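You operate a simulated robot arm through the tools that you are given. There is no shell and no other tool.

You run a simulated robot arm. Do the job below in one go: nothing can be reset, and whatever is moved stays where it is left.

Task
Check the orange module and sort it into the rack.
Fine: it sits in the teal carriage: push that home, press check once; GOOD or FAULT side as shown; leave the carriage out.

It is judged by the outcome, as a careful person would: the job done as asked, and still so three seconds after it is handed in. It fails if anything else is knocked over, pushed out of place, dropped, spilled or broken.

Robot
A 7-joint arm with a two-finger parallel gripper, fixed in place. Base frame: the origin is at the foot of the arm, x ahead of it, y to its left, z up. Lengths are in mm, angles in rad, forces in N, time in s.
With the tool pointing down near the work surface it reaches from about 380 to 800 mm from the base axis. Its first joint turns from -2.496 to 2.496 rad. Payload 3 kg.
The TCP is the grasp point between the finger pads, 30 mm short of the fingertips. In the tool frame z runs along the fingers and y along their closing line. The gripper opens to 110 mm. The fingers are 20 mm wide and 10 mm thick; the gripper's body (48 by 112 mm) begins 55 mm behind the TCP.
Orientation is that of the tool frame in the base frame, as [roll, pitch, yaw] about the fixed x, y, z axes, in that order (R = Rz(yaw) Ry(pitch) Rx(roll)). With the fingers straight down and closing along the base's y, the tool's x points along the base's -x, its y along +y and its z along -z.

Tools
- The arm moves only by the tool drive_tool. Its argument "rows" is a list of rows, each a list of 7 numbers: the shift along the base's x, y, z in mm, then the turn, a rotation vector about the base's x, y, z in rad, then the finger opening in mm, from 0 to 110. In form: [[dx, dy, dz, ax, ay, az, hand], ...]. A call has 1 to 20 rows; each row is the pose to reach, as a shift and turn from the pose commanded when the call began. A row lasts 0.2 s, in which the tool goes at most 50 mm and 0.15 rad; a call with a longer step from one row to the next is refused whole, and so is a gripper value outside its range. Where a pose cannot be reached the arm comes as near as it can. A force on the tool above 60 N (or 10 N above the force at the start of the call, whichever is more), or a blocked arm, ends the call early, and 0.2 s more pass. Each finger travels about 153 mm/s and halts on what it meets, pressing with about 41 N; the grip force reading is that of the motor and also rises with nothing between the fingers. The clock runs only during rows and for 0.2 s after the last one: add rows that repeat a pose to give the fingers time. It gives the time, the measured TCP pose, the force on the tool (base axes), the opening and the grip force at its end, in the units of the frame above (readings bear some noise), with the torque about the TCP (base axes, N m) and any sound that the robot's microphone picked up.
- Cameras (640 x 400 px; columns grow to the right, rows downward): "scene" is fixed at [47, -648.4, 1387.9]; the picture's right is [0.77, -0.63, 0.00], its down [-0.21, -0.26, -0.94] and it looks along [0.60, 0.73, -0.34] (base axes); focal length 329 px, centre (320, 200). "wrist" rides on the gripper at [72, 17, -104] in the tool frame; the picture's right is [-0.23, 0.97, 0.00], its down [-0.76, -0.18, -0.62] and it looks along [-0.61, -0.14, 0.78] (tool axes); focal length 222 px, centre (320, 200). There is no depth. A picture from a camera that has moved, and an enlarged one, comes with that camera's place and axes in the base frame and with its lens.
- grab_frame(camera): a new picture of that camera. The clock stands still meanwhile.
- lift_body(by): slides the trunk up (or, below 0, down) by that many mm; the arm rides with it, the base frame stays. It gives what a move gives, with no picture.
- close_up(camera, box): a new picture of the part [left, top, right, bottom] of that camera's present view, enlarged. The clock stands still meanwhile.
- hand_in(): hands the job in; it is judged then, once.

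Nothing tells you positions but the pictures and the camera data. Unless the task says otherwise, let go and move clear before handing in.

The tools are called by a JSON object that holds its "method" and its "body". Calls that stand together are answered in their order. drive_tool: Moves the arm, as the interface text tells. Its arguments: {"type":"object","properties":{"rows":{"type":"array","items":{"type":"array","items":{"type":"number"}}}},"required":["rows"]} The other tools are called the same way: lift_body (by) slides the trunk up or down; grab_frame (camera) takes a picture; close_up (camera, box) takes an enlarged picture of a part of a camera's view; hand_in () hands the job in.

At the start:

```text
clock: 0.0
ee_pos: [525.2, 21.8, 1091.6]
ee_rot: [3.141, 0.002, 3.141]
ft_force: [-0.1, 1.0, -1.2]
wrist_torque: [0.0, -0.01, 0.0]
finger_gap: 109.8
finger_force: 0.1
trunk travel left (down, up): [-400.0, 90.0]
```

scene: 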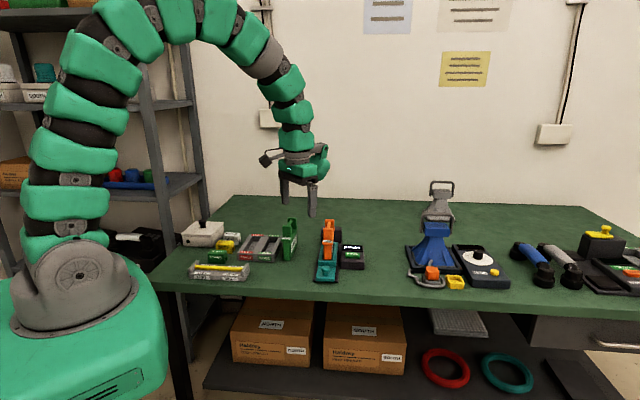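
wrist: 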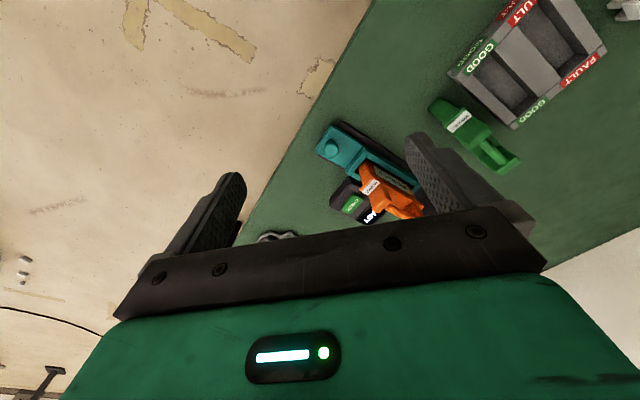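

I see the bench with a teal carriage holding the orange module, a tester with a display, and a rack with GOOD/FAULT sides. I'll look closer before moving.

{"method": "close_up", "body": {"camera": "scene", "box": [160, 190, 400, 310]}}

{"method": "close_up", "body": {"camera": "wrist", "box": [240, 0, 640, 250]}}

{"method": "close_up", "body": {"camera": "scene", "box": [300, 205, 380, 290]}}

```text
2.67 times, centred on (280, 250) of scene
camera zoom: at [47.0, -648.4, 1387.9], right [0.77, -0.63, 0.0], down [-0.21, -0.26, -0.94], along [0.6, 0.73, -0.34], focal length 877 px, centre (427, 67)
```

zoom: 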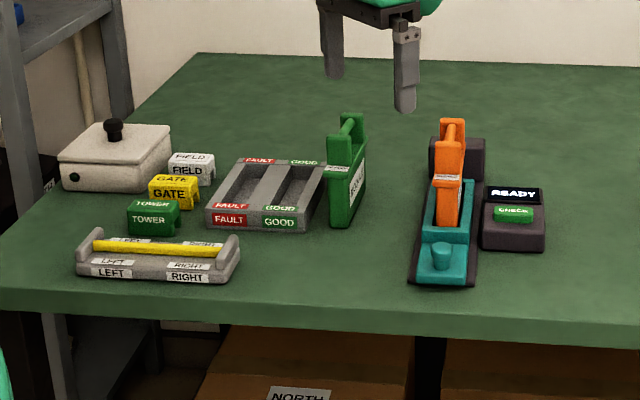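

```text
1.60 times, centred on (440, 125) of wrist
camera zoom: at [451.4, 39.6, 1193.7], right [0.23, 0.97, 0.0], down [0.76, -0.18, 0.62], along [0.61, -0.14, -0.78], focal length 355 px, centre (128, 320)
```

zoom: 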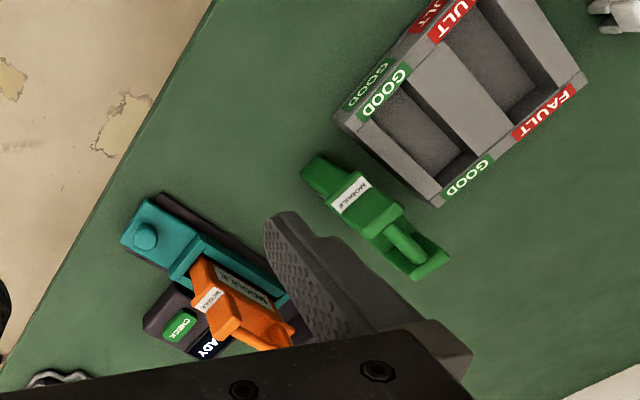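

```text
4.71 times, centred on (340, 248) of scene
camera zoom: at [47.0, -648.4, 1387.9], right [0.77, -0.63, 0.0], down [-0.21, -0.26, -0.94], along [0.6, 0.73, -0.34], focal length 1548 px, centre (226, -24)
```

zoom: 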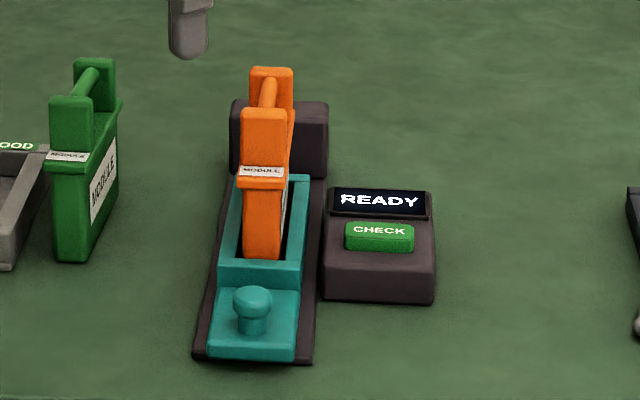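

The knob of the teal carriage comes out at about (619, 20, 845). I'll move the arm forward, staying high, for a more vertical view of the tester and rack.

{"method": "drive_tool", "body": {"rows": [[40, 20, 0, 0, 0, 0, 110], [80, 40, 0, 0, 0, 0, 110], [120, 60, 0, 0, 0, 0, 110], [120, 60, 0, 0, 0, 0, 110]]}}

{"method": "grab_frame", "body": {"camera": "wrist"}}

{"method": "close_up", "body": {"camera": "wrist", "box": [160, 0, 480, 200]}}

{"method": "close_up", "body": {"camera": "wrist", "box": [320, 0, 640, 200]}}

```text
clock: 1.0
ee_pos: [645.8, 84.0, 1092.9]
ee_rot: [-3.14, 0.0, -3.14]
ft_force: [-0.1, -0.2, -0.3]
wrist_torque: [-0.02, 0.04, 0.0]
finger_gap: 110.3
finger_force: 0.0
trunk travel left (down, up): [-400.0, 90.0]
```

```text
taken
camera wrist: at [572.3, 101.2, 1194.2], right [0.23, 0.97, 0.0], down [0.76, -0.18, 0.62], along [0.61, -0.14, -0.78], focal length 222 px, centre (320, 200)
```

wrist: 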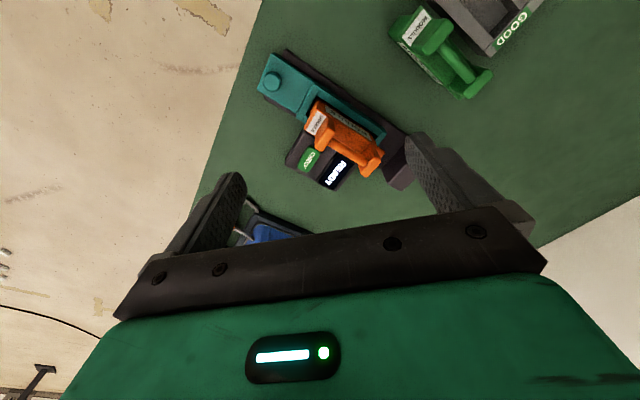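

```text
2.00 times, centred on (320, 100) of wrist
camera zoom: at [572.3, 101.2, 1194.2], right [0.23, 0.97, 0.0], down [0.76, -0.18, 0.62], along [0.61, -0.14, -0.78], focal length 444 px, centre (320, 400)
```

zoom: 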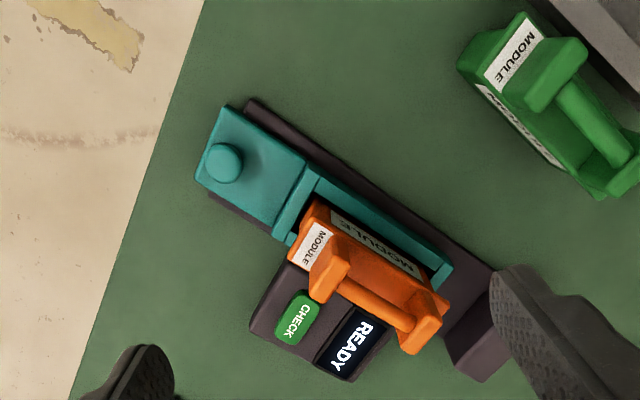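

```text
2.00 times, centred on (480, 100) of wrist
camera zoom: at [572.3, 101.2, 1194.2], right [0.23, 0.97, 0.0], down [0.76, -0.18, 0.62], along [0.61, -0.14, -0.78], focal length 444 px, centre (0, 400)
```

zoom: 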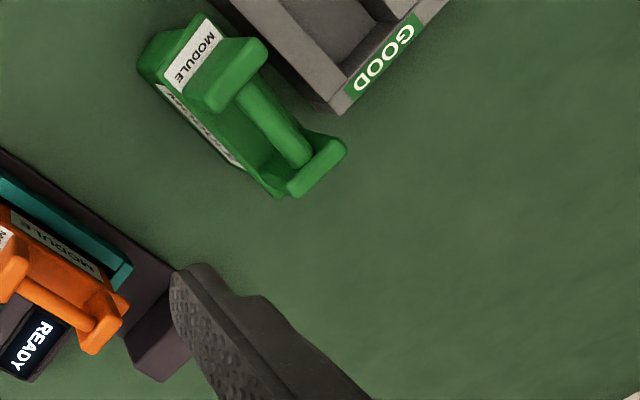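

The carriage slides along roughly 45° in the base frame, heading away from the scene camera, and the rack is parallel to it at around (510, 325). I'll turn the gripper 45° to line up with both and look from between them.

{"method": "drive_tool", "body": {"rows": [[-15, 12, 0, 0, 0, 0.131, 110], [-30, 24, 0, 0, 0, 0.262, 110], [-45, 36, 0, 0, 0, 0.393, 110], [-60, 48, 0, 0, 0, 0.524, 110], [-75, 60, 0, 0, 0, 0.654, 110], [-90, 70, 0, 0, 0, 0.785, 110], [-90, 70, 0, 0, 0, 0.785, 110]]}}

{"method": "grab_frame", "body": {"camera": "wrist"}}

{"method": "close_up", "body": {"camera": "wrist", "box": [80, 0, 320, 150]}}

{"method": "close_up", "body": {"camera": "wrist", "box": [320, 0, 560, 150]}}

```text
clock: 2.6
ee_pos: [555.7, 152.8, 1092.7]
ee_rot: [-3.141, -0.001, -2.355]
ft_force: [0.1, 0.0, 0.1]
wrist_torque: [0.01, -0.02, 0.0]
finger_gap: 109.8
finger_force: 0.1
trunk travel left (down, up): [-400.0, 90.0]
```

```text
taken
camera wrist: at [491.5, 114.0, 1194.9], right [-0.53, 0.85, 0.0], down [0.66, 0.41, 0.62], along [0.53, 0.33, -0.78], focal length 222 px, centre (320, 200)
```

wrist: 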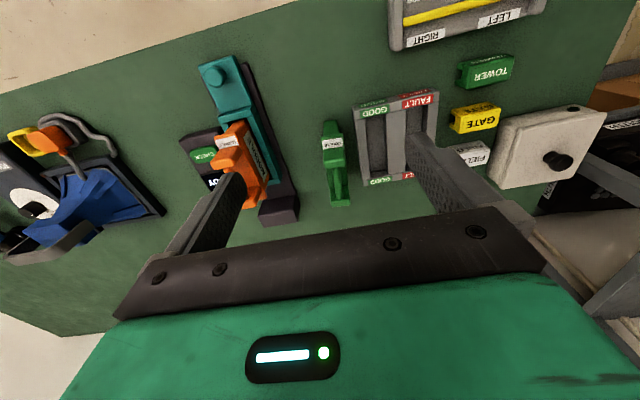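

```text
2.67 times, centred on (200, 75) of wrist
camera zoom: at [491.5, 114.0, 1194.9], right [-0.53, 0.85, 0.0], down [0.66, 0.41, 0.62], along [0.53, 0.33, -0.78], focal length 592 px, centre (640, 533)
```

zoom: 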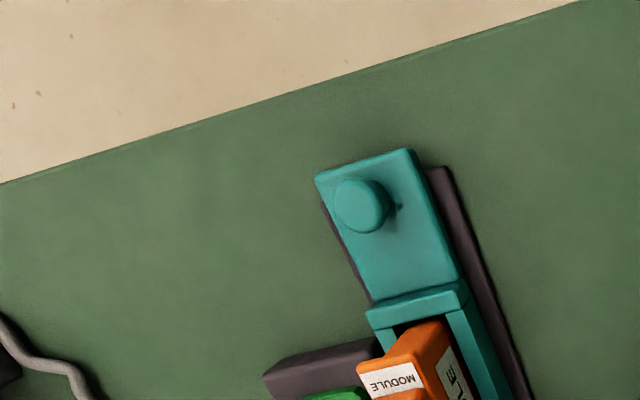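

```text
2.67 times, centred on (440, 75) of wrist
camera zoom: at [491.5, 114.0, 1194.9], right [-0.53, 0.85, 0.0], down [0.66, 0.41, 0.62], along [0.53, 0.33, -0.78], focal length 592 px, centre (0, 533)
```

zoom: 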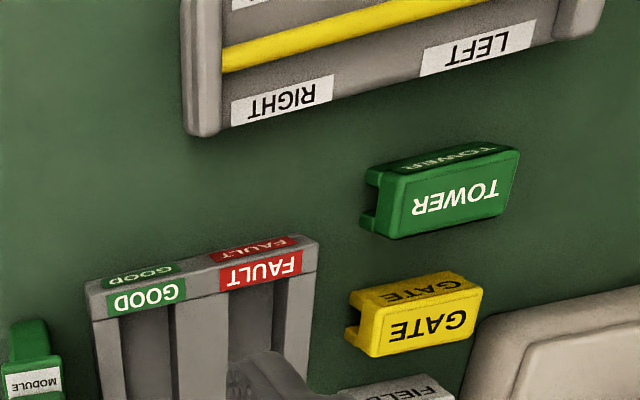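

Rail, module and rack are all at 45°, and the knob top is near (621, 20.5, 841). I'll take closer crops of the tester and rack.

{"method": "close_up", "body": {"camera": "wrist", "box": [170, 100, 330, 230]}}

{"method": "close_up", "body": {"camera": "wrist", "box": [300, 80, 460, 210]}}

{"method": "close_up", "body": {"camera": "scene", "box": [230, 205, 310, 270]}}

```text
3.08 times, centred on (250, 165) of wrist
camera zoom: at [491.5, 114.0, 1194.9], right [-0.53, 0.85, 0.0], down [0.66, 0.41, 0.62], along [0.53, 0.33, -0.78], focal length 684 px, centre (535, 308)
```

zoom: 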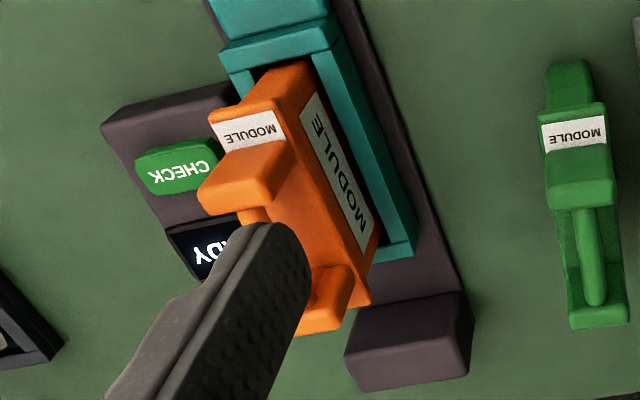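

```text
3.08 times, centred on (380, 145) of wrist
camera zoom: at [491.5, 114.0, 1194.9], right [-0.53, 0.85, 0.0], down [0.66, 0.41, 0.62], along [0.53, 0.33, -0.78], focal length 684 px, centre (135, 369)
```

zoom: 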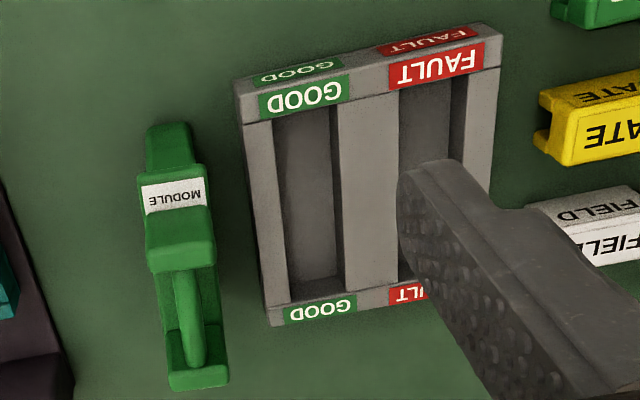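

```text
6.15 times, centred on (270, 238) of scene
camera zoom: at [47.0, -648.4, 1387.9], right [0.77, -0.63, 0.0], down [-0.21, -0.26, -0.94], along [0.6, 0.73, -0.34], focal length 2024 px, centre (628, -31)
```

zoom: 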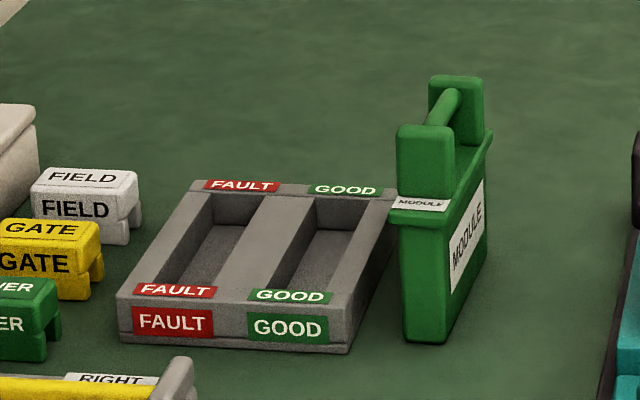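

I'll close the fingers to clear the view and go lower, beside the tester, for accurate measurement.

{"method": "drive_tool", "body": {"rows": [[11, -11, -28, 0, 0, 0, 80], [22, -22, -56, 0, 0, 0, 50], [33, -33, -84, 0, 0, 0, 20], [44, -44, -112, 0, 0, 0, 0], [44, -44, -112, 0, 0, 0, 0], [44, -44, -112, 0, 0, 0, 0]]}}

{"method": "grab_frame", "body": {"camera": "wrist"}}

{"method": "close_up", "body": {"camera": "wrist", "box": [120, 0, 344, 140]}}

{"method": "close_up", "body": {"camera": "wrist", "box": [120, 100, 344, 240]}}

```text
clock: 4.0
ee_pos: [598.4, 108.6, 980.5]
ee_rot: [3.141, 0.001, -2.356]
ft_force: [1.0, -0.4, -0.5]
wrist_torque: [0.02, 0.01, -0.02]
finger_gap: 0.3
finger_force: 37.8
trunk travel left (down, up): [-400.0, 90.0]
```

```text
taken
camera wrist: at [534.2, 69.1, 1082.5], right [-0.53, 0.85, 0.0], down [0.66, 0.41, 0.62], along [0.53, 0.33, -0.78], focal length 222 px, centre (320, 200)
```

wrist: 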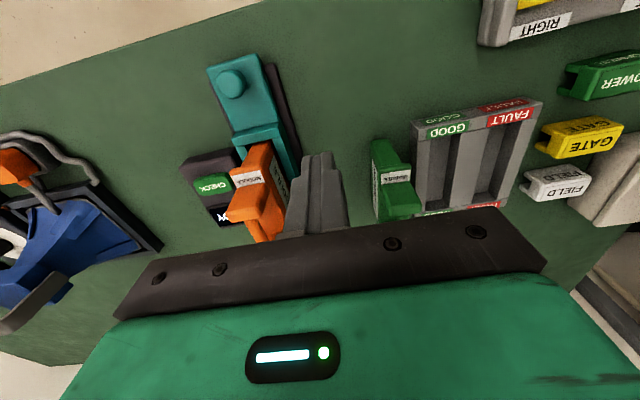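

```text
2.86 times, centred on (232, 70) of wrist
camera zoom: at [534.2, 69.1, 1082.5], right [-0.53, 0.85, 0.0], down [0.66, 0.41, 0.62], along [0.53, 0.33, -0.78], focal length 635 px, centre (571, 571)
```

zoom: 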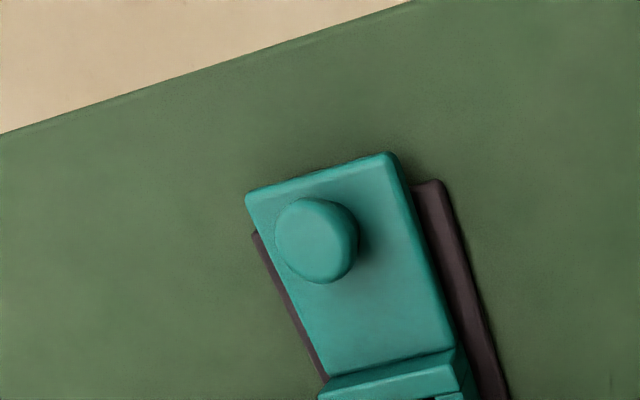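

```text
2.86 times, centred on (232, 170) of wrist
camera zoom: at [534.2, 69.1, 1082.5], right [-0.53, 0.85, 0.0], down [0.66, 0.41, 0.62], along [0.53, 0.33, -0.78], focal length 635 px, centre (571, 286)
```

zoom: 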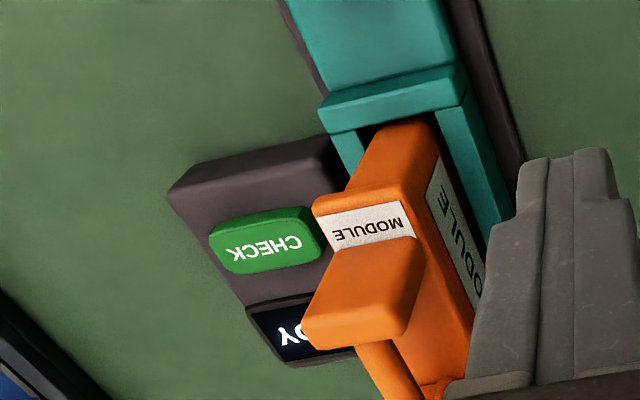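

The module is tall (top about z 942, flange about 896), and the plate top is about z 820. Next I'll raise a bit, open partly, and go above the carriage knob (about 621, 19.5), then check alignment before going down.

{"method": "drive_tool", "body": {"rows": [[0, 0, 30, 0, 0, 0, 20], [8, -30, 30, 0, 0, 0, 40], [15, -60, 30, 0, 0, 0, 60], [22, -88.5, 20, 0, 0, 0, 70], [22, -88.5, -20, 0, 0, 0, 70], [22, -88.5, -40, 0, 0, 0, 70], [22, -88.5, -40, 0, 0, 0, 70]]}}

{"method": "grab_frame", "body": {"camera": "wrist"}}

{"method": "close_up", "body": {"camera": "scene", "box": [280, 190, 380, 290]}}

```text
clock: 5.6
ee_pos: [619.6, 19.7, 942.0]
ee_rot: [3.141, 0.001, -2.357]
ft_force: [-0.4, -0.3, -0.9]
wrist_torque: [0.01, -0.01, -0.02]
finger_gap: 70.0
finger_force: 0.0
trunk travel left (down, up): [-400.0, 90.0]
```

```text
taken
camera wrist: at [555.2, -19.5, 1043.5], right [-0.53, 0.85, 0.0], down [0.66, 0.41, 0.62], along [0.53, 0.33, -0.78], focal length 222 px, centre (320, 200)
```

wrist: 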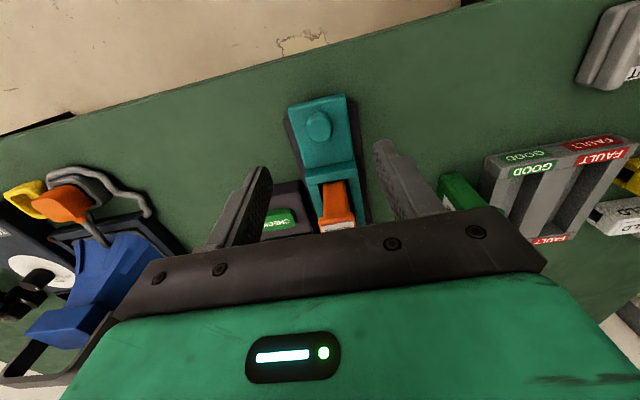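

```text
4.00 times, centred on (330, 240) of scene
camera zoom: at [47.0, -648.4, 1387.9], right [0.77, -0.63, 0.0], down [-0.21, -0.26, -0.94], along [0.6, 0.73, -0.34], focal length 1316 px, centre (280, 40)
```

zoom: 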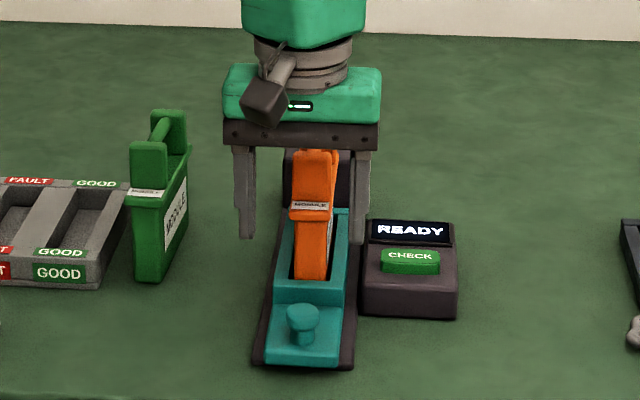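

The knob is centred between the fingers. I'll go down around it, with fingertips at about z 827, and close.

{"method": "drive_tool", "body": {"rows": [[0, 0, -30, 0, 0, 0, 70], [0, 0, -60, 0, 0, 0, 60], [0, 0, -78, 0, 0, 0, 50], [0, 0, -85, 0, 0, 0, 50], [0, 0, -85, 0, 0, 0, 40], [0, 0, -85, 0, 0, 0, 30]]}}

{"method": "close_up", "body": {"camera": "scene", "box": [280, 190, 380, 290]}}

{"method": "grab_frame", "body": {"camera": "wrist"}}

```text
clock: 7.0
ee_pos: [621.9, 18.2, 853.7]
ee_rot: [3.141, 0.0, -2.356]
ft_force: [-0.7, -0.1, -0.2]
wrist_torque: [-0.02, -0.01, -0.01]
finger_gap: 29.9
finger_force: 0.1
trunk travel left (down, up): [-400.0, 90.0]
```

```text
4.00 times, centred on (330, 240) of scene
camera zoom: at [47.0, -648.4, 1387.9], right [0.77, -0.63, 0.0], down [-0.21, -0.26, -0.94], along [0.6, 0.73, -0.34], focal length 1316 px, centre (280, 40)
```

zoom: 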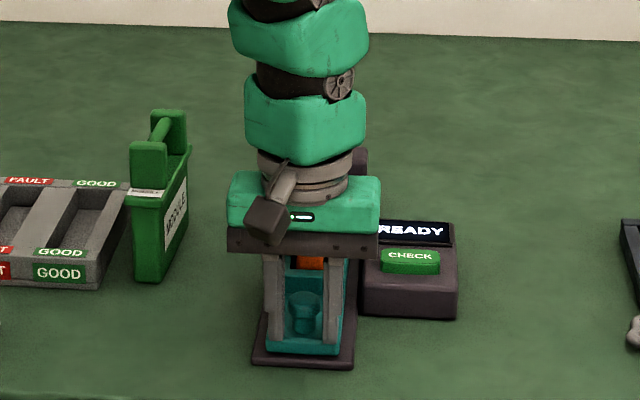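

```text
taken
camera wrist: at [556.9, -20.2, 956.3], right [-0.53, 0.85, 0.0], down [0.66, 0.41, 0.62], along [0.53, 0.33, -0.78], focal length 222 px, centre (320, 200)
```

wrist: 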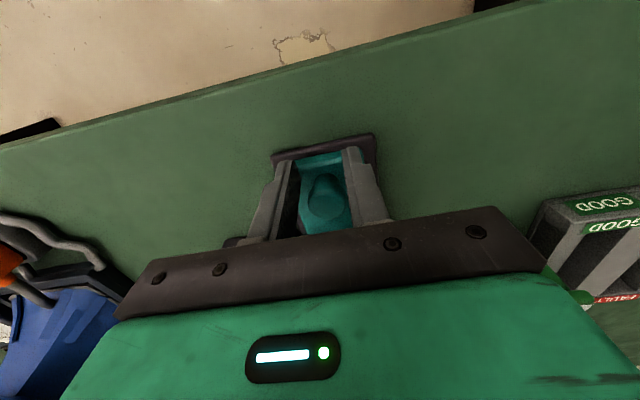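

The carriage looks slightly different from before, possibly shifted. I'll zoom in to check before gripping.

{"method": "close_up", "body": {"camera": "wrist", "box": [240, 110, 400, 240]}}

{"method": "close_up", "body": {"camera": "scene", "box": [310, 225, 370, 285]}}

```text
3.08 times, centred on (320, 175) of wrist
camera zoom: at [556.9, -20.2, 956.3], right [-0.53, 0.85, 0.0], down [0.66, 0.41, 0.62], along [0.53, 0.33, -0.78], focal length 684 px, centre (320, 277)
```

zoom: 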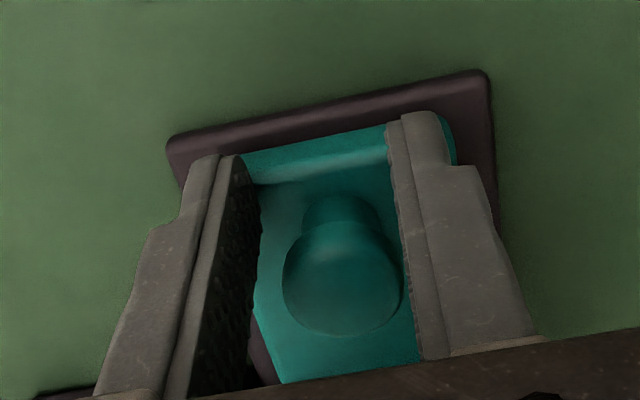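

```text
6.67 times, centred on (340, 255) of scene
camera zoom: at [47.0, -648.4, 1387.9], right [0.77, -0.63, 0.0], down [-0.21, -0.26, -0.94], along [0.6, 0.73, -0.34], focal length 2193 px, centre (187, -167)
```

zoom: 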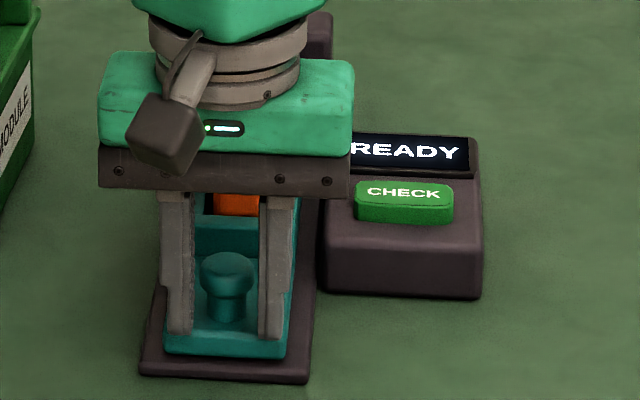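

The carriage has moved about 17 mm inward during the descent, with no force reading, so I need the cause. I'll rise a little and look again from both cameras.

{"method": "drive_tool", "body": {"rows": [[0, 0, 0, 0, 0, 0, 60], [0, 0, 30, 0, 0, 0, 60], [0, 0, 60, 0, 0, 0, 60], [0, 0, 90, 0, 0, 0, 60]]}}

{"method": "close_up", "body": {"camera": "scene", "box": [280, 190, 380, 290]}}

{"method": "close_up", "body": {"camera": "wrist", "box": [220, 60, 420, 240]}}

```text
clock: 8.0
ee_pos: [619.7, 21.7, 945.4]
ee_rot: [3.14, 0.001, -2.356]
ft_force: [-0.5, -0.6, -0.6]
wrist_torque: [0.01, 0.03, 0.0]
finger_gap: 59.9
finger_force: 0.1
trunk travel left (down, up): [-400.0, 90.0]
```

```text
4.00 times, centred on (330, 240) of scene
camera zoom: at [47.0, -648.4, 1387.9], right [0.77, -0.63, 0.0], down [-0.21, -0.26, -0.94], along [0.6, 0.73, -0.34], focal length 1316 px, centre (280, 40)
```

zoom: 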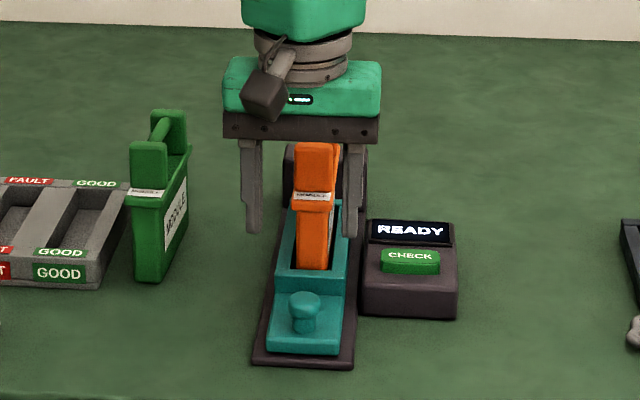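

```text
2.22 times, centred on (320, 150) of wrist
camera zoom: at [556.2, -18.2, 1047.8], right [-0.53, 0.85, 0.0], down [0.66, 0.41, 0.62], along [0.53, 0.33, -0.78], focal length 494 px, centre (320, 311)
```

zoom: 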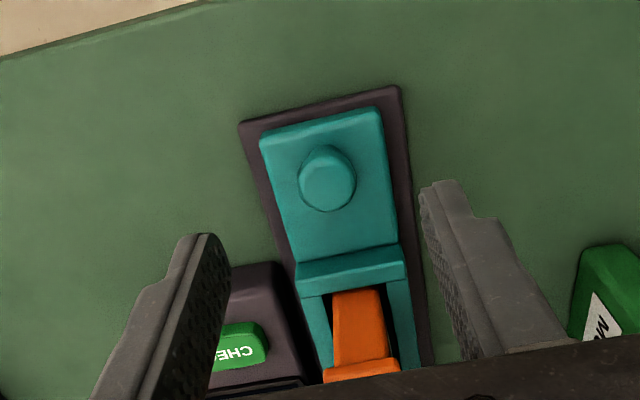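

The carriage and module moved in together and stay there (knob now at d≈469 along the rail). For the grip I'll lean the gripper back, away from the module, to give more clearance, and check before going down.

{"method": "drive_tool", "body": {"rows": [[2, 2, 0, 0.1, -0.1, 0, 60], [4, 5, 0, 0.2, -0.2, 0, 60], [6.4, 7.8, -20, 0.212, -0.212, 0, 60], [6.4, 7.8, -50, 0.212, -0.212, 0, 60], [6.4, 7.8, -50, 0.212, -0.212, 0, 60]]}}

{"method": "close_up", "body": {"camera": "scene", "box": [280, 190, 380, 290]}}

{"method": "grab_frame", "body": {"camera": "wrist"}}

```text
clock: 9.2
ee_pos: [627.6, 26.6, 895.2]
ee_rot: [-3.141, 0.3, -2.356]
ft_force: [-0.2, 0.8, -0.8]
wrist_torque: [0.02, 0.01, 0.03]
finger_gap: 60.1
finger_force: 0.1
trunk travel left (down, up): [-400.0, 90.0]
```

```text
4.00 times, centred on (330, 240) of scene
camera zoom: at [47.0, -648.4, 1387.9], right [0.77, -0.63, 0.0], down [-0.21, -0.26, -0.94], along [0.6, 0.73, -0.34], focal length 1316 px, centre (280, 40)
```

zoom: 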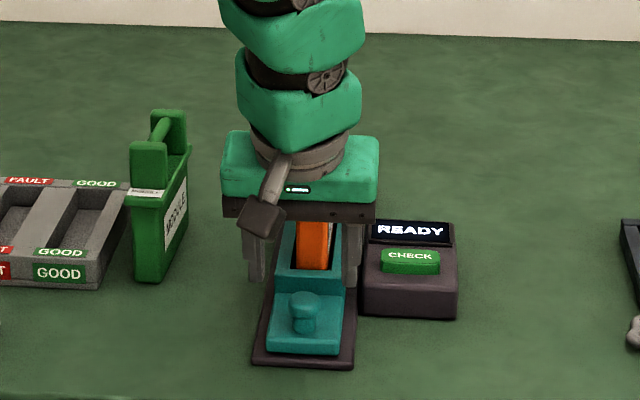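

```text
taken
camera wrist: at [543.5, -30.9, 970.7], right [-0.53, 0.84, 0.07], down [0.51, 0.26, 0.82], along [0.67, 0.47, -0.57], focal length 222 px, centre (320, 200)
```

wrist: 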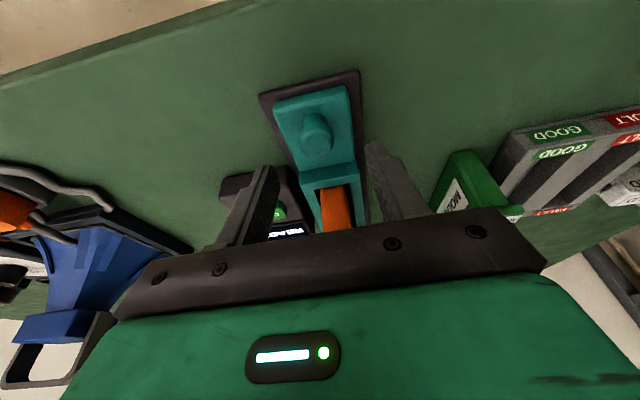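

The tilt is achieved and the carriage has not moved. I'll go down the last 36 mm around the knob.

{"method": "drive_tool", "body": {"rows": [[0, 0, -18, 0, 0, 0, 50], [0, 0, -36, 0, 0, 0, 50], [0, 0, -36, 0, 0, 0, 50]]}}

{"method": "close_up", "body": {"camera": "scene", "box": [280, 190, 380, 290]}}

{"method": "close_up", "body": {"camera": "wrist", "box": [220, 60, 420, 240]}}

```text
clock: 10.0
ee_pos: [628.0, 27.3, 857.6]
ee_rot: [3.141, 0.3, -2.356]
ft_force: [0.3, -0.7, 0.0]
wrist_torque: [0.03, -0.01, 0.02]
finger_gap: 50.2
finger_force: 0.0
trunk travel left (down, up): [-400.0, 90.0]
```

```text
4.00 times, centred on (330, 240) of scene
camera zoom: at [47.0, -648.4, 1387.9], right [0.77, -0.63, 0.0], down [-0.21, -0.26, -0.94], along [0.6, 0.73, -0.34], focal length 1316 px, centre (280, 40)
```

zoom: 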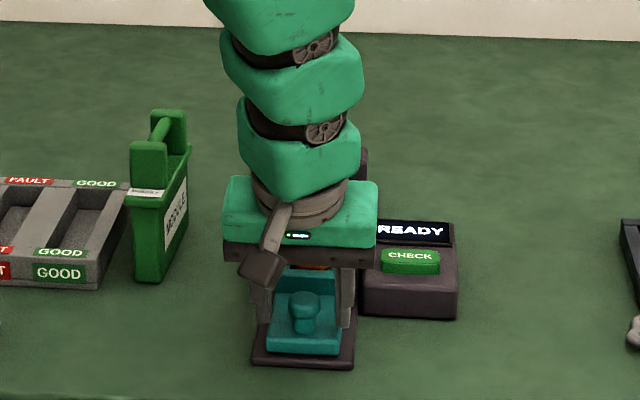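

```text
2.22 times, centred on (320, 150) of wrist
camera zoom: at [544.3, -30.6, 934.0], right [-0.53, 0.84, 0.07], down [0.51, 0.26, 0.82], along [0.67, 0.47, -0.57], focal length 494 px, centre (320, 311)
```

zoom: 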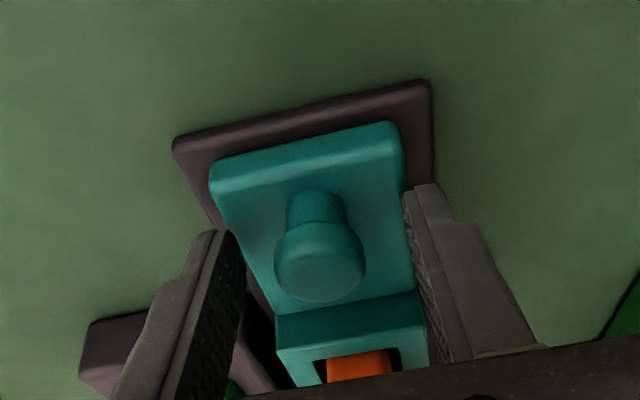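

The knob sits between the fingers, perhaps a few mm further along. I'll shift slightly forward and close on it.

{"method": "drive_tool", "body": {"rows": [[2.5, 2.5, 0, 0, 0, 0, 45], [2.5, 2.5, 0, 0, 0, 0, 35], [2.5, 2.5, 0, 0, 0, 0, 25], [2.5, 2.5, 0, 0, 0, 0, 15], [2.5, 2.5, 0, 0, 0, 0, 15]]}}

{"method": "close_up", "body": {"camera": "scene", "box": [280, 190, 380, 290]}}

{"method": "close_up", "body": {"camera": "wrist", "box": [220, 60, 420, 240]}}

```text
clock: 11.2
ee_pos: [630.7, 29.8, 858.1]
ee_rot: [-3.141, 0.299, -2.359]
ft_force: [6.3, -6.2, 1.9]
wrist_torque: [-0.03, -0.23, -0.07]
finger_gap: 25.7
finger_force: 45.0
trunk travel left (down, up): [-400.0, 90.0]
```

```text
4.00 times, centred on (330, 240) of scene
camera zoom: at [47.0, -648.4, 1387.9], right [0.77, -0.63, 0.0], down [-0.21, -0.26, -0.94], along [0.6, 0.73, -0.34], focal length 1316 px, centre (280, 40)
```

zoom: 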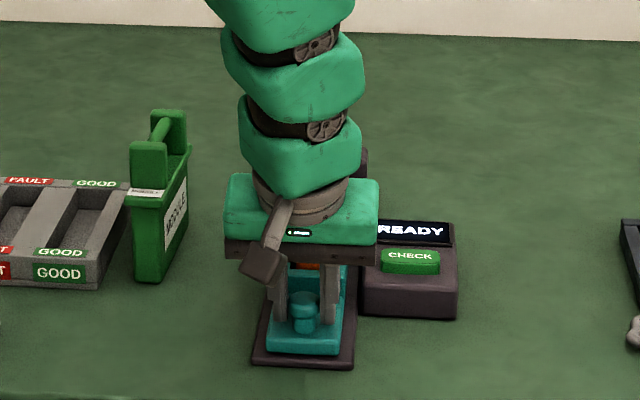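

```text
2.22 times, centred on (320, 150) of wrist
camera zoom: at [546.8, -28.7, 934.4], right [-0.53, 0.84, 0.07], down [0.51, 0.26, 0.82], along [0.67, 0.47, -0.57], focal length 494 px, centre (320, 311)
```

zoom: 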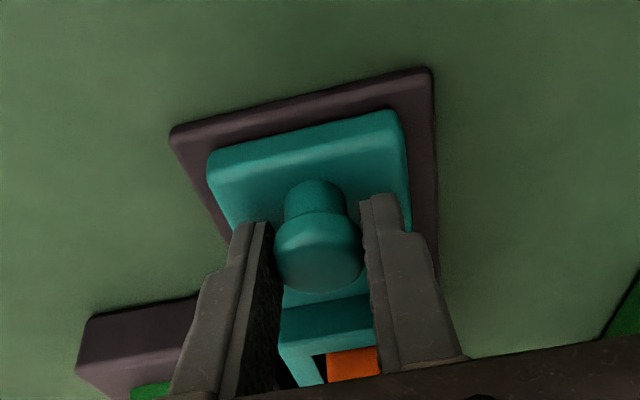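

I have the knob gripped (25.7 mm). Now I'll push the carriage inward along the rail in small steps, watching the force.

{"method": "drive_tool", "body": {"rows": [[3.5, 2.1, 0, 0, 0, 0, 10], [7.1, 5.7, 0, 0, 0, 0, 10], [10.6, 9.2, 0, 0, 0, 0, 10], [14.1, 12.7, 0, 0, 0, 0, 10]]}}

{"method": "close_up", "body": {"camera": "scene", "box": [280, 190, 380, 290]}}

```text
clock: 12.2
ee_pos: [642.9, 43.3, 859.1]
ee_rot: [3.14, 0.297, -2.358]
ft_force: [6.4, -6.4, -6.2]
wrist_torque: [-0.43, 0.09, 0.03]
finger_gap: 25.3
finger_force: 45.1
trunk travel left (down, up): [-400.0, 90.0]
```

```text
4.00 times, centred on (330, 240) of scene
camera zoom: at [47.0, -648.4, 1387.9], right [0.77, -0.63, 0.0], down [-0.21, -0.26, -0.94], along [0.6, 0.73, -0.34], focal length 1316 px, centre (280, 40)
```

zoom: 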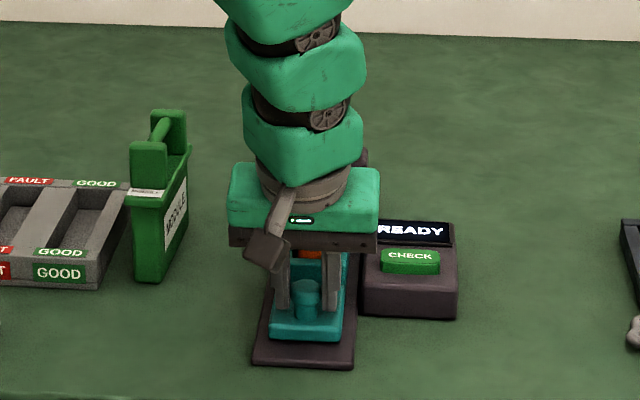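

It moves freely with the gripper. I'll continue until it stops.

{"method": "drive_tool", "body": {"rows": [[3.8, 3.2, 0, 0, 0, 0, 10], [7.4, 6.7, 0, 0, 0, 0, 10], [10.9, 10.2, 0, 0, 0, 0, 10], [14.5, 13.7, 0, 0, 0, 0, 10]]}}

{"method": "close_up", "body": {"camera": "scene", "box": [280, 190, 380, 290]}}

```text
clock: 13.2
ee_pos: [657.8, 56.8, 859.2]
ee_rot: [-3.141, 0.301, -2.357]
ft_force: [-12.2, -16.5, -3.9]
wrist_torque: [-0.23, 0.21, 0.03]
finger_gap: 25.7
finger_force: 27.8
trunk travel left (down, up): [-400.0, 90.0]
```

```text
4.00 times, centred on (330, 240) of scene
camera zoom: at [47.0, -648.4, 1387.9], right [0.77, -0.63, 0.0], down [-0.21, -0.26, -0.94], along [0.6, 0.73, -0.34], focal length 1316 px, centre (280, 40)
```

zoom: 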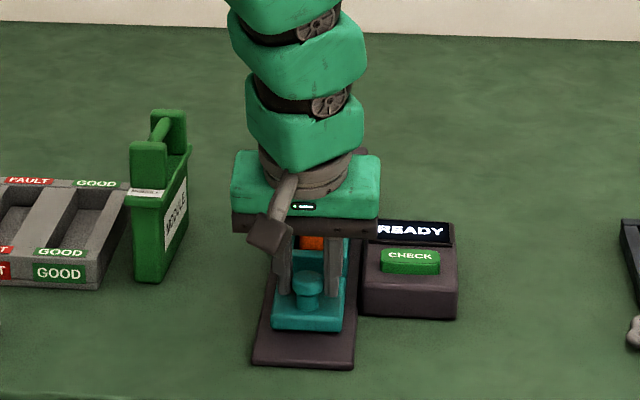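

Resistance of about 20 N has appeared. I'll push a few mm more to be sure it is fully home.

{"method": "drive_tool", "body": {"rows": [[1.8, 1.8, 0, 0, 0, 0, 10], [3.5, 3.5, 0, 0, 0, 0, 10]]}}

{"method": "close_up", "body": {"camera": "scene", "box": [280, 190, 380, 290]}}

{"method": "grab_frame", "body": {"camera": "wrist"}}

```text
clock: 13.8
ee_pos: [661.8, 59.6, 859.3]
ee_rot: [3.14, 0.299, -2.355]
ft_force: [-19.2, -14.7, -1.4]
wrist_torque: [-0.27, 0.17, -0.05]
finger_gap: 25.6
finger_force: 44.8
trunk travel left (down, up): [-400.0, 90.0]
```

```text
4.00 times, centred on (330, 240) of scene
camera zoom: at [47.0, -648.4, 1387.9], right [0.77, -0.63, 0.0], down [-0.21, -0.26, -0.94], along [0.6, 0.73, -0.34], focal length 1316 px, centre (280, 40)
```

zoom: 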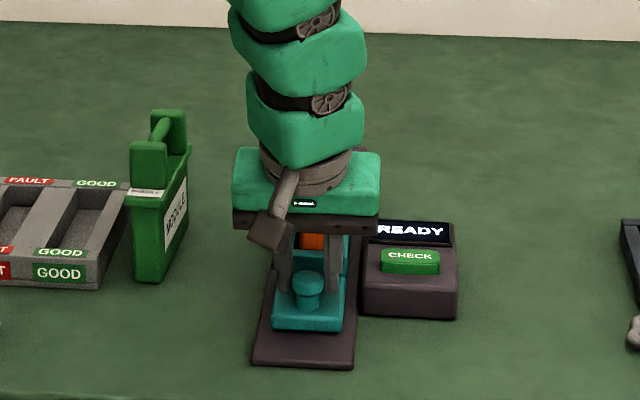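

```text
taken
camera wrist: at [577.2, 1.4, 936.3], right [-0.54, 0.84, 0.07], down [0.51, 0.26, 0.82], along [0.67, 0.47, -0.57], focal length 222 px, centre (320, 200)
```

wrist: 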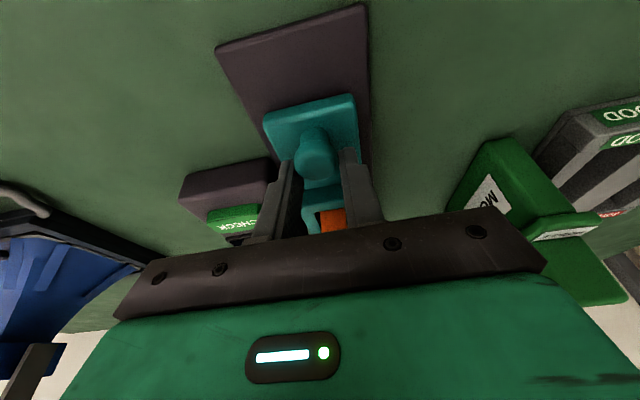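

The fingers now slip on the knob at about 24 N while the carriage stays put, so it appears to be at its stop. I'll let go, rise clear and look at the gap to the rear block.

{"method": "drive_tool", "body": {"rows": [[0, 0, 0, 0, 0, 0, 30], [0, 0, 0, 0, 0, 0, 50], [-4, -4, 25, 0, 0, 0, 50], [-14, -14, 65, 0, 0, 0, 50], [-24, -24, 105, -0.1, 0.1, 0, 40], [-34, -34, 140, -0.2, 0.2, 0, 20], [-44, -44, 160, -0.212, 0.212, 0, 0], [-54, -54, 160, -0.212, 0.212, 0, 0]]}}

{"method": "grab_frame", "body": {"camera": "wrist"}}

{"method": "close_up", "body": {"camera": "scene", "box": [280, 190, 380, 290]}}

```text
clock: 15.6
ee_pos: [607.3, 6.6, 1018.4]
ee_rot: [-3.141, -0.002, -2.355]
ft_force: [-0.3, 0.6, -0.2]
wrist_torque: [0.01, -0.02, 0.03]
finger_gap: 0.1
finger_force: 37.3
trunk travel left (down, up): [-400.0, 90.0]
```

```text
taken
camera wrist: at [543.7, -33.1, 1120.5], right [-0.53, 0.85, 0.0], down [0.67, 0.41, 0.62], along [0.53, 0.33, -0.78], focal length 222 px, centre (320, 200)
```

wrist: 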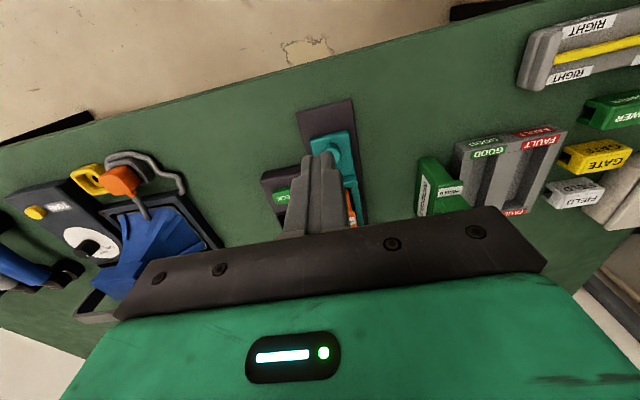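

```text
4.00 times, centred on (330, 240) of scene
camera zoom: at [47.0, -648.4, 1387.9], right [0.77, -0.63, 0.0], down [-0.21, -0.26, -0.94], along [0.6, 0.73, -0.34], focal length 1316 px, centre (280, 40)
```

zoom: 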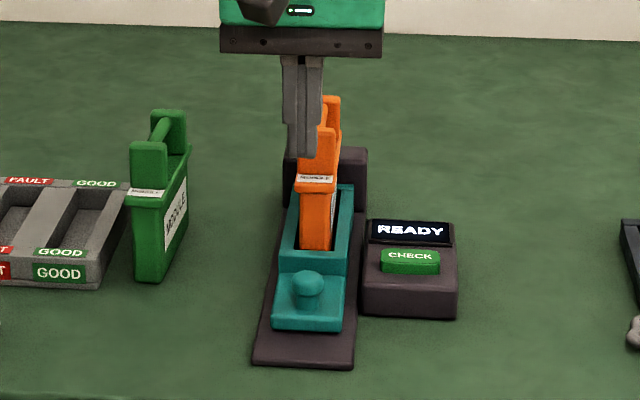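

I'll move to the side, staying high, to see the rear end of the slide.

{"method": "drive_tool", "body": {"rows": [[-12, 35, 15, 0, 0, 0, 0], [-24, 70, 30, 0, 0, 0, 0], [-36, 105, 40, 0, 0, 0, 0], [-45, 138, 40, 0, 0, 0, 0], [-45, 138, 40, 0, 0, 0, 0]]}}

{"method": "close_up", "body": {"camera": "wrist", "box": [120, 40, 344, 220]}}

{"method": "close_up", "body": {"camera": "scene", "box": [310, 200, 370, 285]}}

```text
clock: 16.8
ee_pos: [561.2, 141.4, 1058.2]
ee_rot: [-3.142, 0.0, -2.358]
ft_force: [-0.1, -0.6, -0.8]
wrist_torque: [0.02, 0.0, 0.0]
finger_gap: 0.2
finger_force: 38.2
trunk travel left (down, up): [-400.0, 90.0]
```

```text
2.22 times, centred on (232, 130) of wrist
camera zoom: at [497.1, 103.4, 1160.3], right [-0.53, 0.85, 0.0], down [0.66, 0.41, 0.62], along [0.53, 0.33, -0.78], focal length 494 px, centre (516, 356)
```

zoom: 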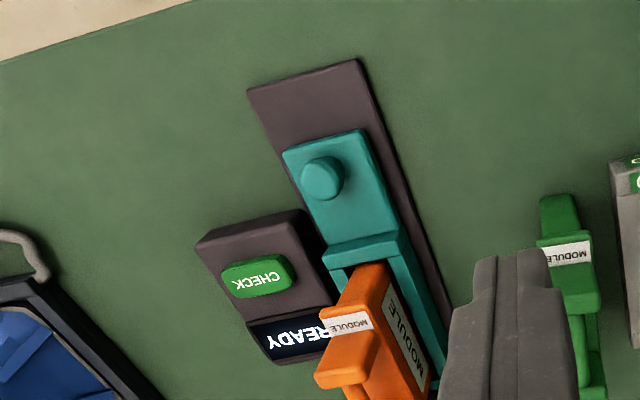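

```text
4.71 times, centred on (340, 242) of scene
camera zoom: at [47.0, -648.4, 1387.9], right [0.77, -0.63, 0.0], down [-0.21, -0.26, -0.94], along [0.6, 0.73, -0.34], focal length 1548 px, centre (226, 0)
```

zoom: 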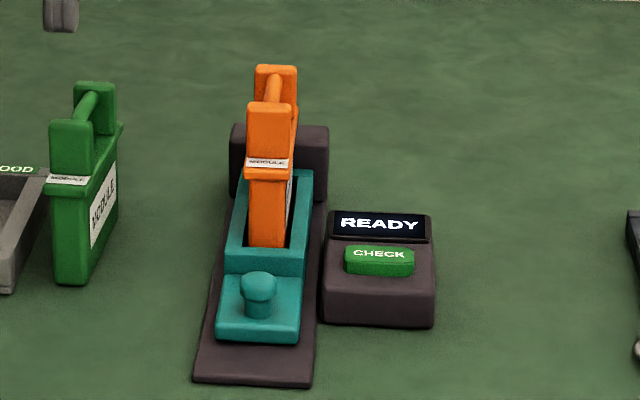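

{"method": "drive_tool", "body": {"rows": [[25, 25, 0, 0, 0, 0, 0], [50, 50, 0, 0, 0, 0, 0], [65, 65, 0, 0, 0, 0, 0], [65, 65, 0, 0, 0, 0, 0]]}}

{"method": "close_up", "body": {"camera": "wrist", "box": [120, 0, 344, 180]}}

{"method": "close_up", "body": {"camera": "wrist", "box": [300, 0, 524, 180]}}

```text
clock: 17.8
ee_pos: [627.4, 207.4, 1059.1]
ee_rot: [3.14, -0.003, -2.356]
ft_force: [-0.3, -0.9, -0.3]
wrist_torque: [0.0, 0.03, -0.02]
finger_gap: 0.2
finger_force: 37.0
trunk travel left (down, up): [-400.0, 90.0]
```

```text
2.22 times, centred on (232, 90) of wrist
camera zoom: at [562.6, 168.6, 1160.6], right [-0.53, 0.85, 0.0], down [0.67, 0.41, 0.62], along [0.53, 0.33, -0.78], focal length 494 px, centre (516, 444)
```

zoom: 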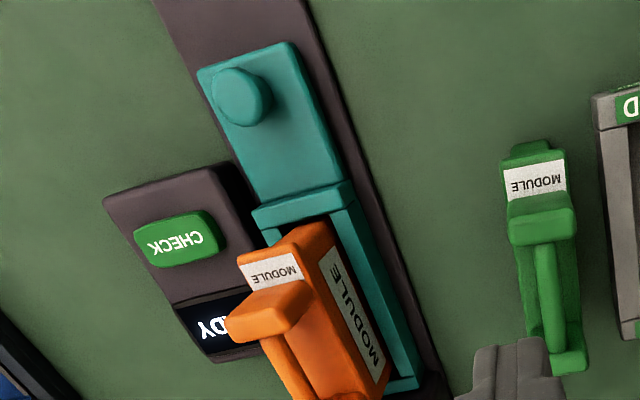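

```text
2.22 times, centred on (412, 90) of wrist
camera zoom: at [562.6, 168.6, 1160.6], right [-0.53, 0.85, 0.0], down [0.67, 0.41, 0.62], along [0.53, 0.33, -0.78], focal length 494 px, centre (116, 444)
```

zoom: 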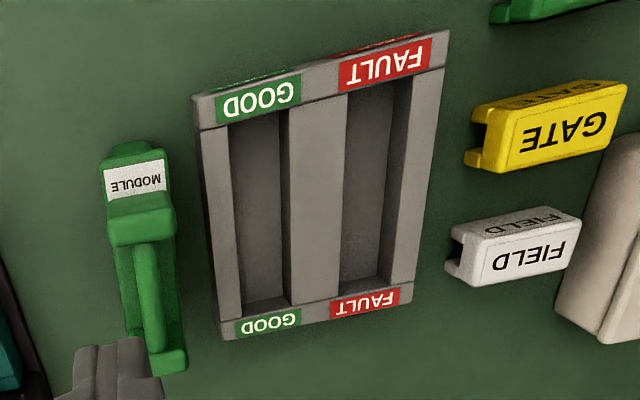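

{"method": "close_up", "body": {"camera": "wrist", "box": [180, 120, 340, 250]}}

{"method": "close_up", "body": {"camera": "scene", "box": [320, 205, 370, 255]}}

```text
3.08 times, centred on (260, 185) of wrist
camera zoom: at [562.6, 168.6, 1160.6], right [-0.53, 0.85, 0.0], down [0.67, 0.41, 0.62], along [0.53, 0.33, -0.78], focal length 684 px, centre (505, 246)
```

zoom: 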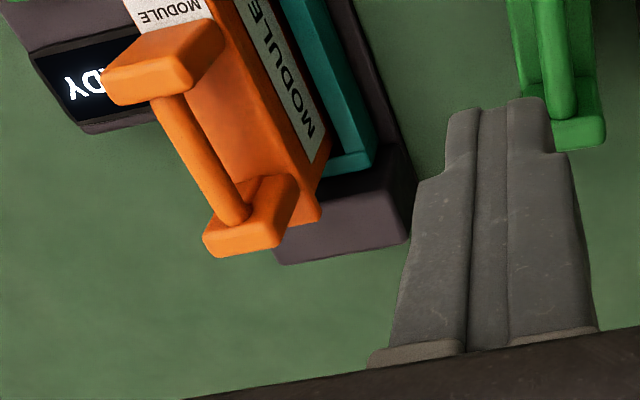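

```text
8.00 times, centred on (345, 230) of scene
camera zoom: at [47.0, -648.4, 1387.9], right [0.77, -0.63, 0.0], down [-0.21, -0.26, -0.94], along [0.6, 0.73, -0.34], focal length 2632 px, centre (120, -40)
```

zoom: 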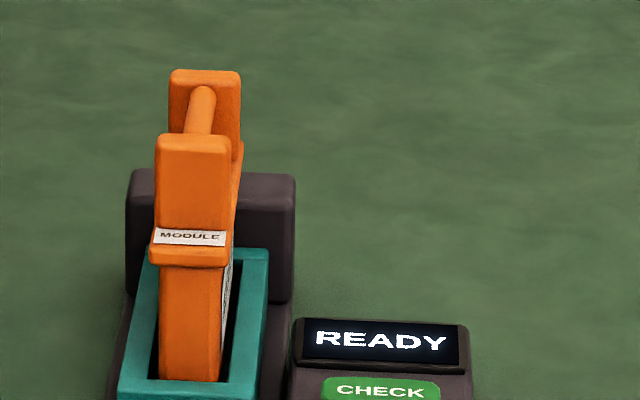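

The carriage end meets the rear block, so it is home (50 mm of travel). The CHECK button triangulates to about (756, 37), top z≈835. I'll press with the left finger only, so the gripper body stays away from the module, moving high first and then lowering to a hover.

{"method": "drive_tool", "body": {"rows": [[20, -30, 0, 0, 0, 0, 10], [42, -58, 0, 0, 0, 0, 20], [64, -86, 0, 0, 0, 0, 30], [86, -114, 0, 0, 0, 0, 44], [108, -142, 0, 0, 0, 0, 44], [130, -168, 0, 0, 0, 0, 44], [147.6, -189.4, 0, 0, 0, 0, 44], [147.6, -189.4, -40, 0, 0, 0, 44], [147.6, -189.4, -80, 0, 0, 0, 44], [147.6, -189.4, -120, 0, 0, 0, 44], [147.6, -189.4, -150, 0, 0, 0, 44], [147.6, -189.4, -150, 0, 0, 0, 44]]}}

{"method": "grab_frame", "body": {"camera": "wrist"}}

{"method": "close_up", "body": {"camera": "scene", "box": [290, 180, 390, 280]}}

```text
clock: 20.4
ee_pos: [777.2, 18.9, 907.4]
ee_rot: [-3.141, -0.001, -2.358]
ft_force: [0.2, 0.6, -1.0]
wrist_torque: [-0.03, 0.01, 0.01]
finger_gap: 43.8
finger_force: 0.0
trunk travel left (down, up): [-400.0, 90.0]
```

```text
taken
camera wrist: at [713.6, -18.8, 1009.9], right [-0.53, 0.85, 0.0], down [0.66, 0.41, 0.62], along [0.53, 0.33, -0.78], focal length 222 px, centre (320, 200)
```

wrist: 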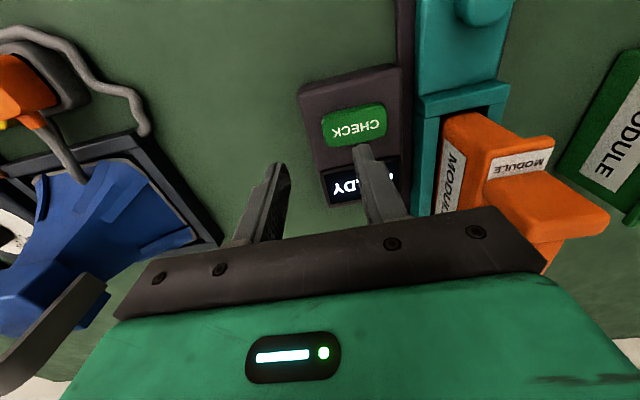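

```text
4.00 times, centred on (340, 230) of scene
camera zoom: at [47.0, -648.4, 1387.9], right [0.77, -0.63, 0.0], down [-0.21, -0.26, -0.94], along [0.6, 0.73, -0.34], focal length 1316 px, centre (240, 80)
```

zoom: 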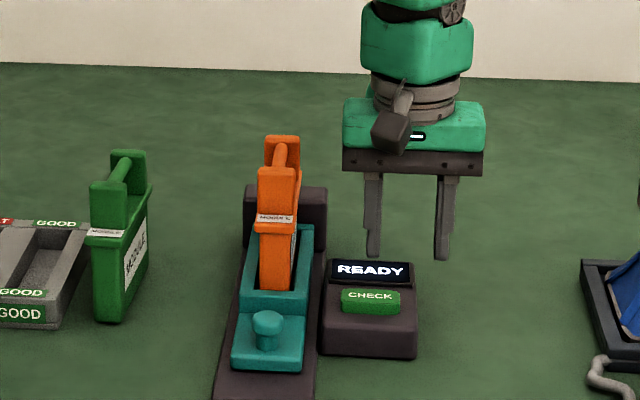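

The left finger is over the button. I'll make a small alignment shift and press down gently.

{"method": "drive_tool", "body": {"rows": [[-1.8, -1.8, -20, 0, 0, 0, 44], [-1.8, -1.8, -36, 0, 0, 0, 44], [-1.8, -1.8, -41, 0, 0, 0, 44], [-1.8, -1.8, -44, 0, 0, 0, 44], [-1.8, -1.8, -46, 0, 0, 0, 44]]}}

{"method": "close_up", "body": {"camera": "scene", "box": [310, 220, 380, 275]}}

```text
clock: 21.6
ee_pos: [774.5, 18.8, 865.0]
ee_rot: [3.141, 0.002, -2.356]
ft_force: [-0.7, 0.6, 12.5]
wrist_torque: [0.27, 0.3, -0.02]
finger_gap: 44.7
finger_force: 0.9
trunk travel left (down, up): [-400.0, 90.0]
heard: click
```

```text
7.27 times, centred on (345, 248) of scene
camera zoom: at [47.0, -648.4, 1387.9], right [0.77, -0.63, 0.0], down [-0.21, -0.26, -0.94], along [0.6, 0.73, -0.34], focal length 2393 px, centre (138, -146)
```

zoom: 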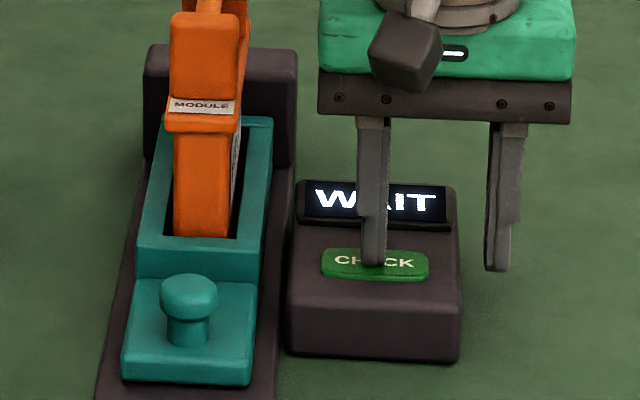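

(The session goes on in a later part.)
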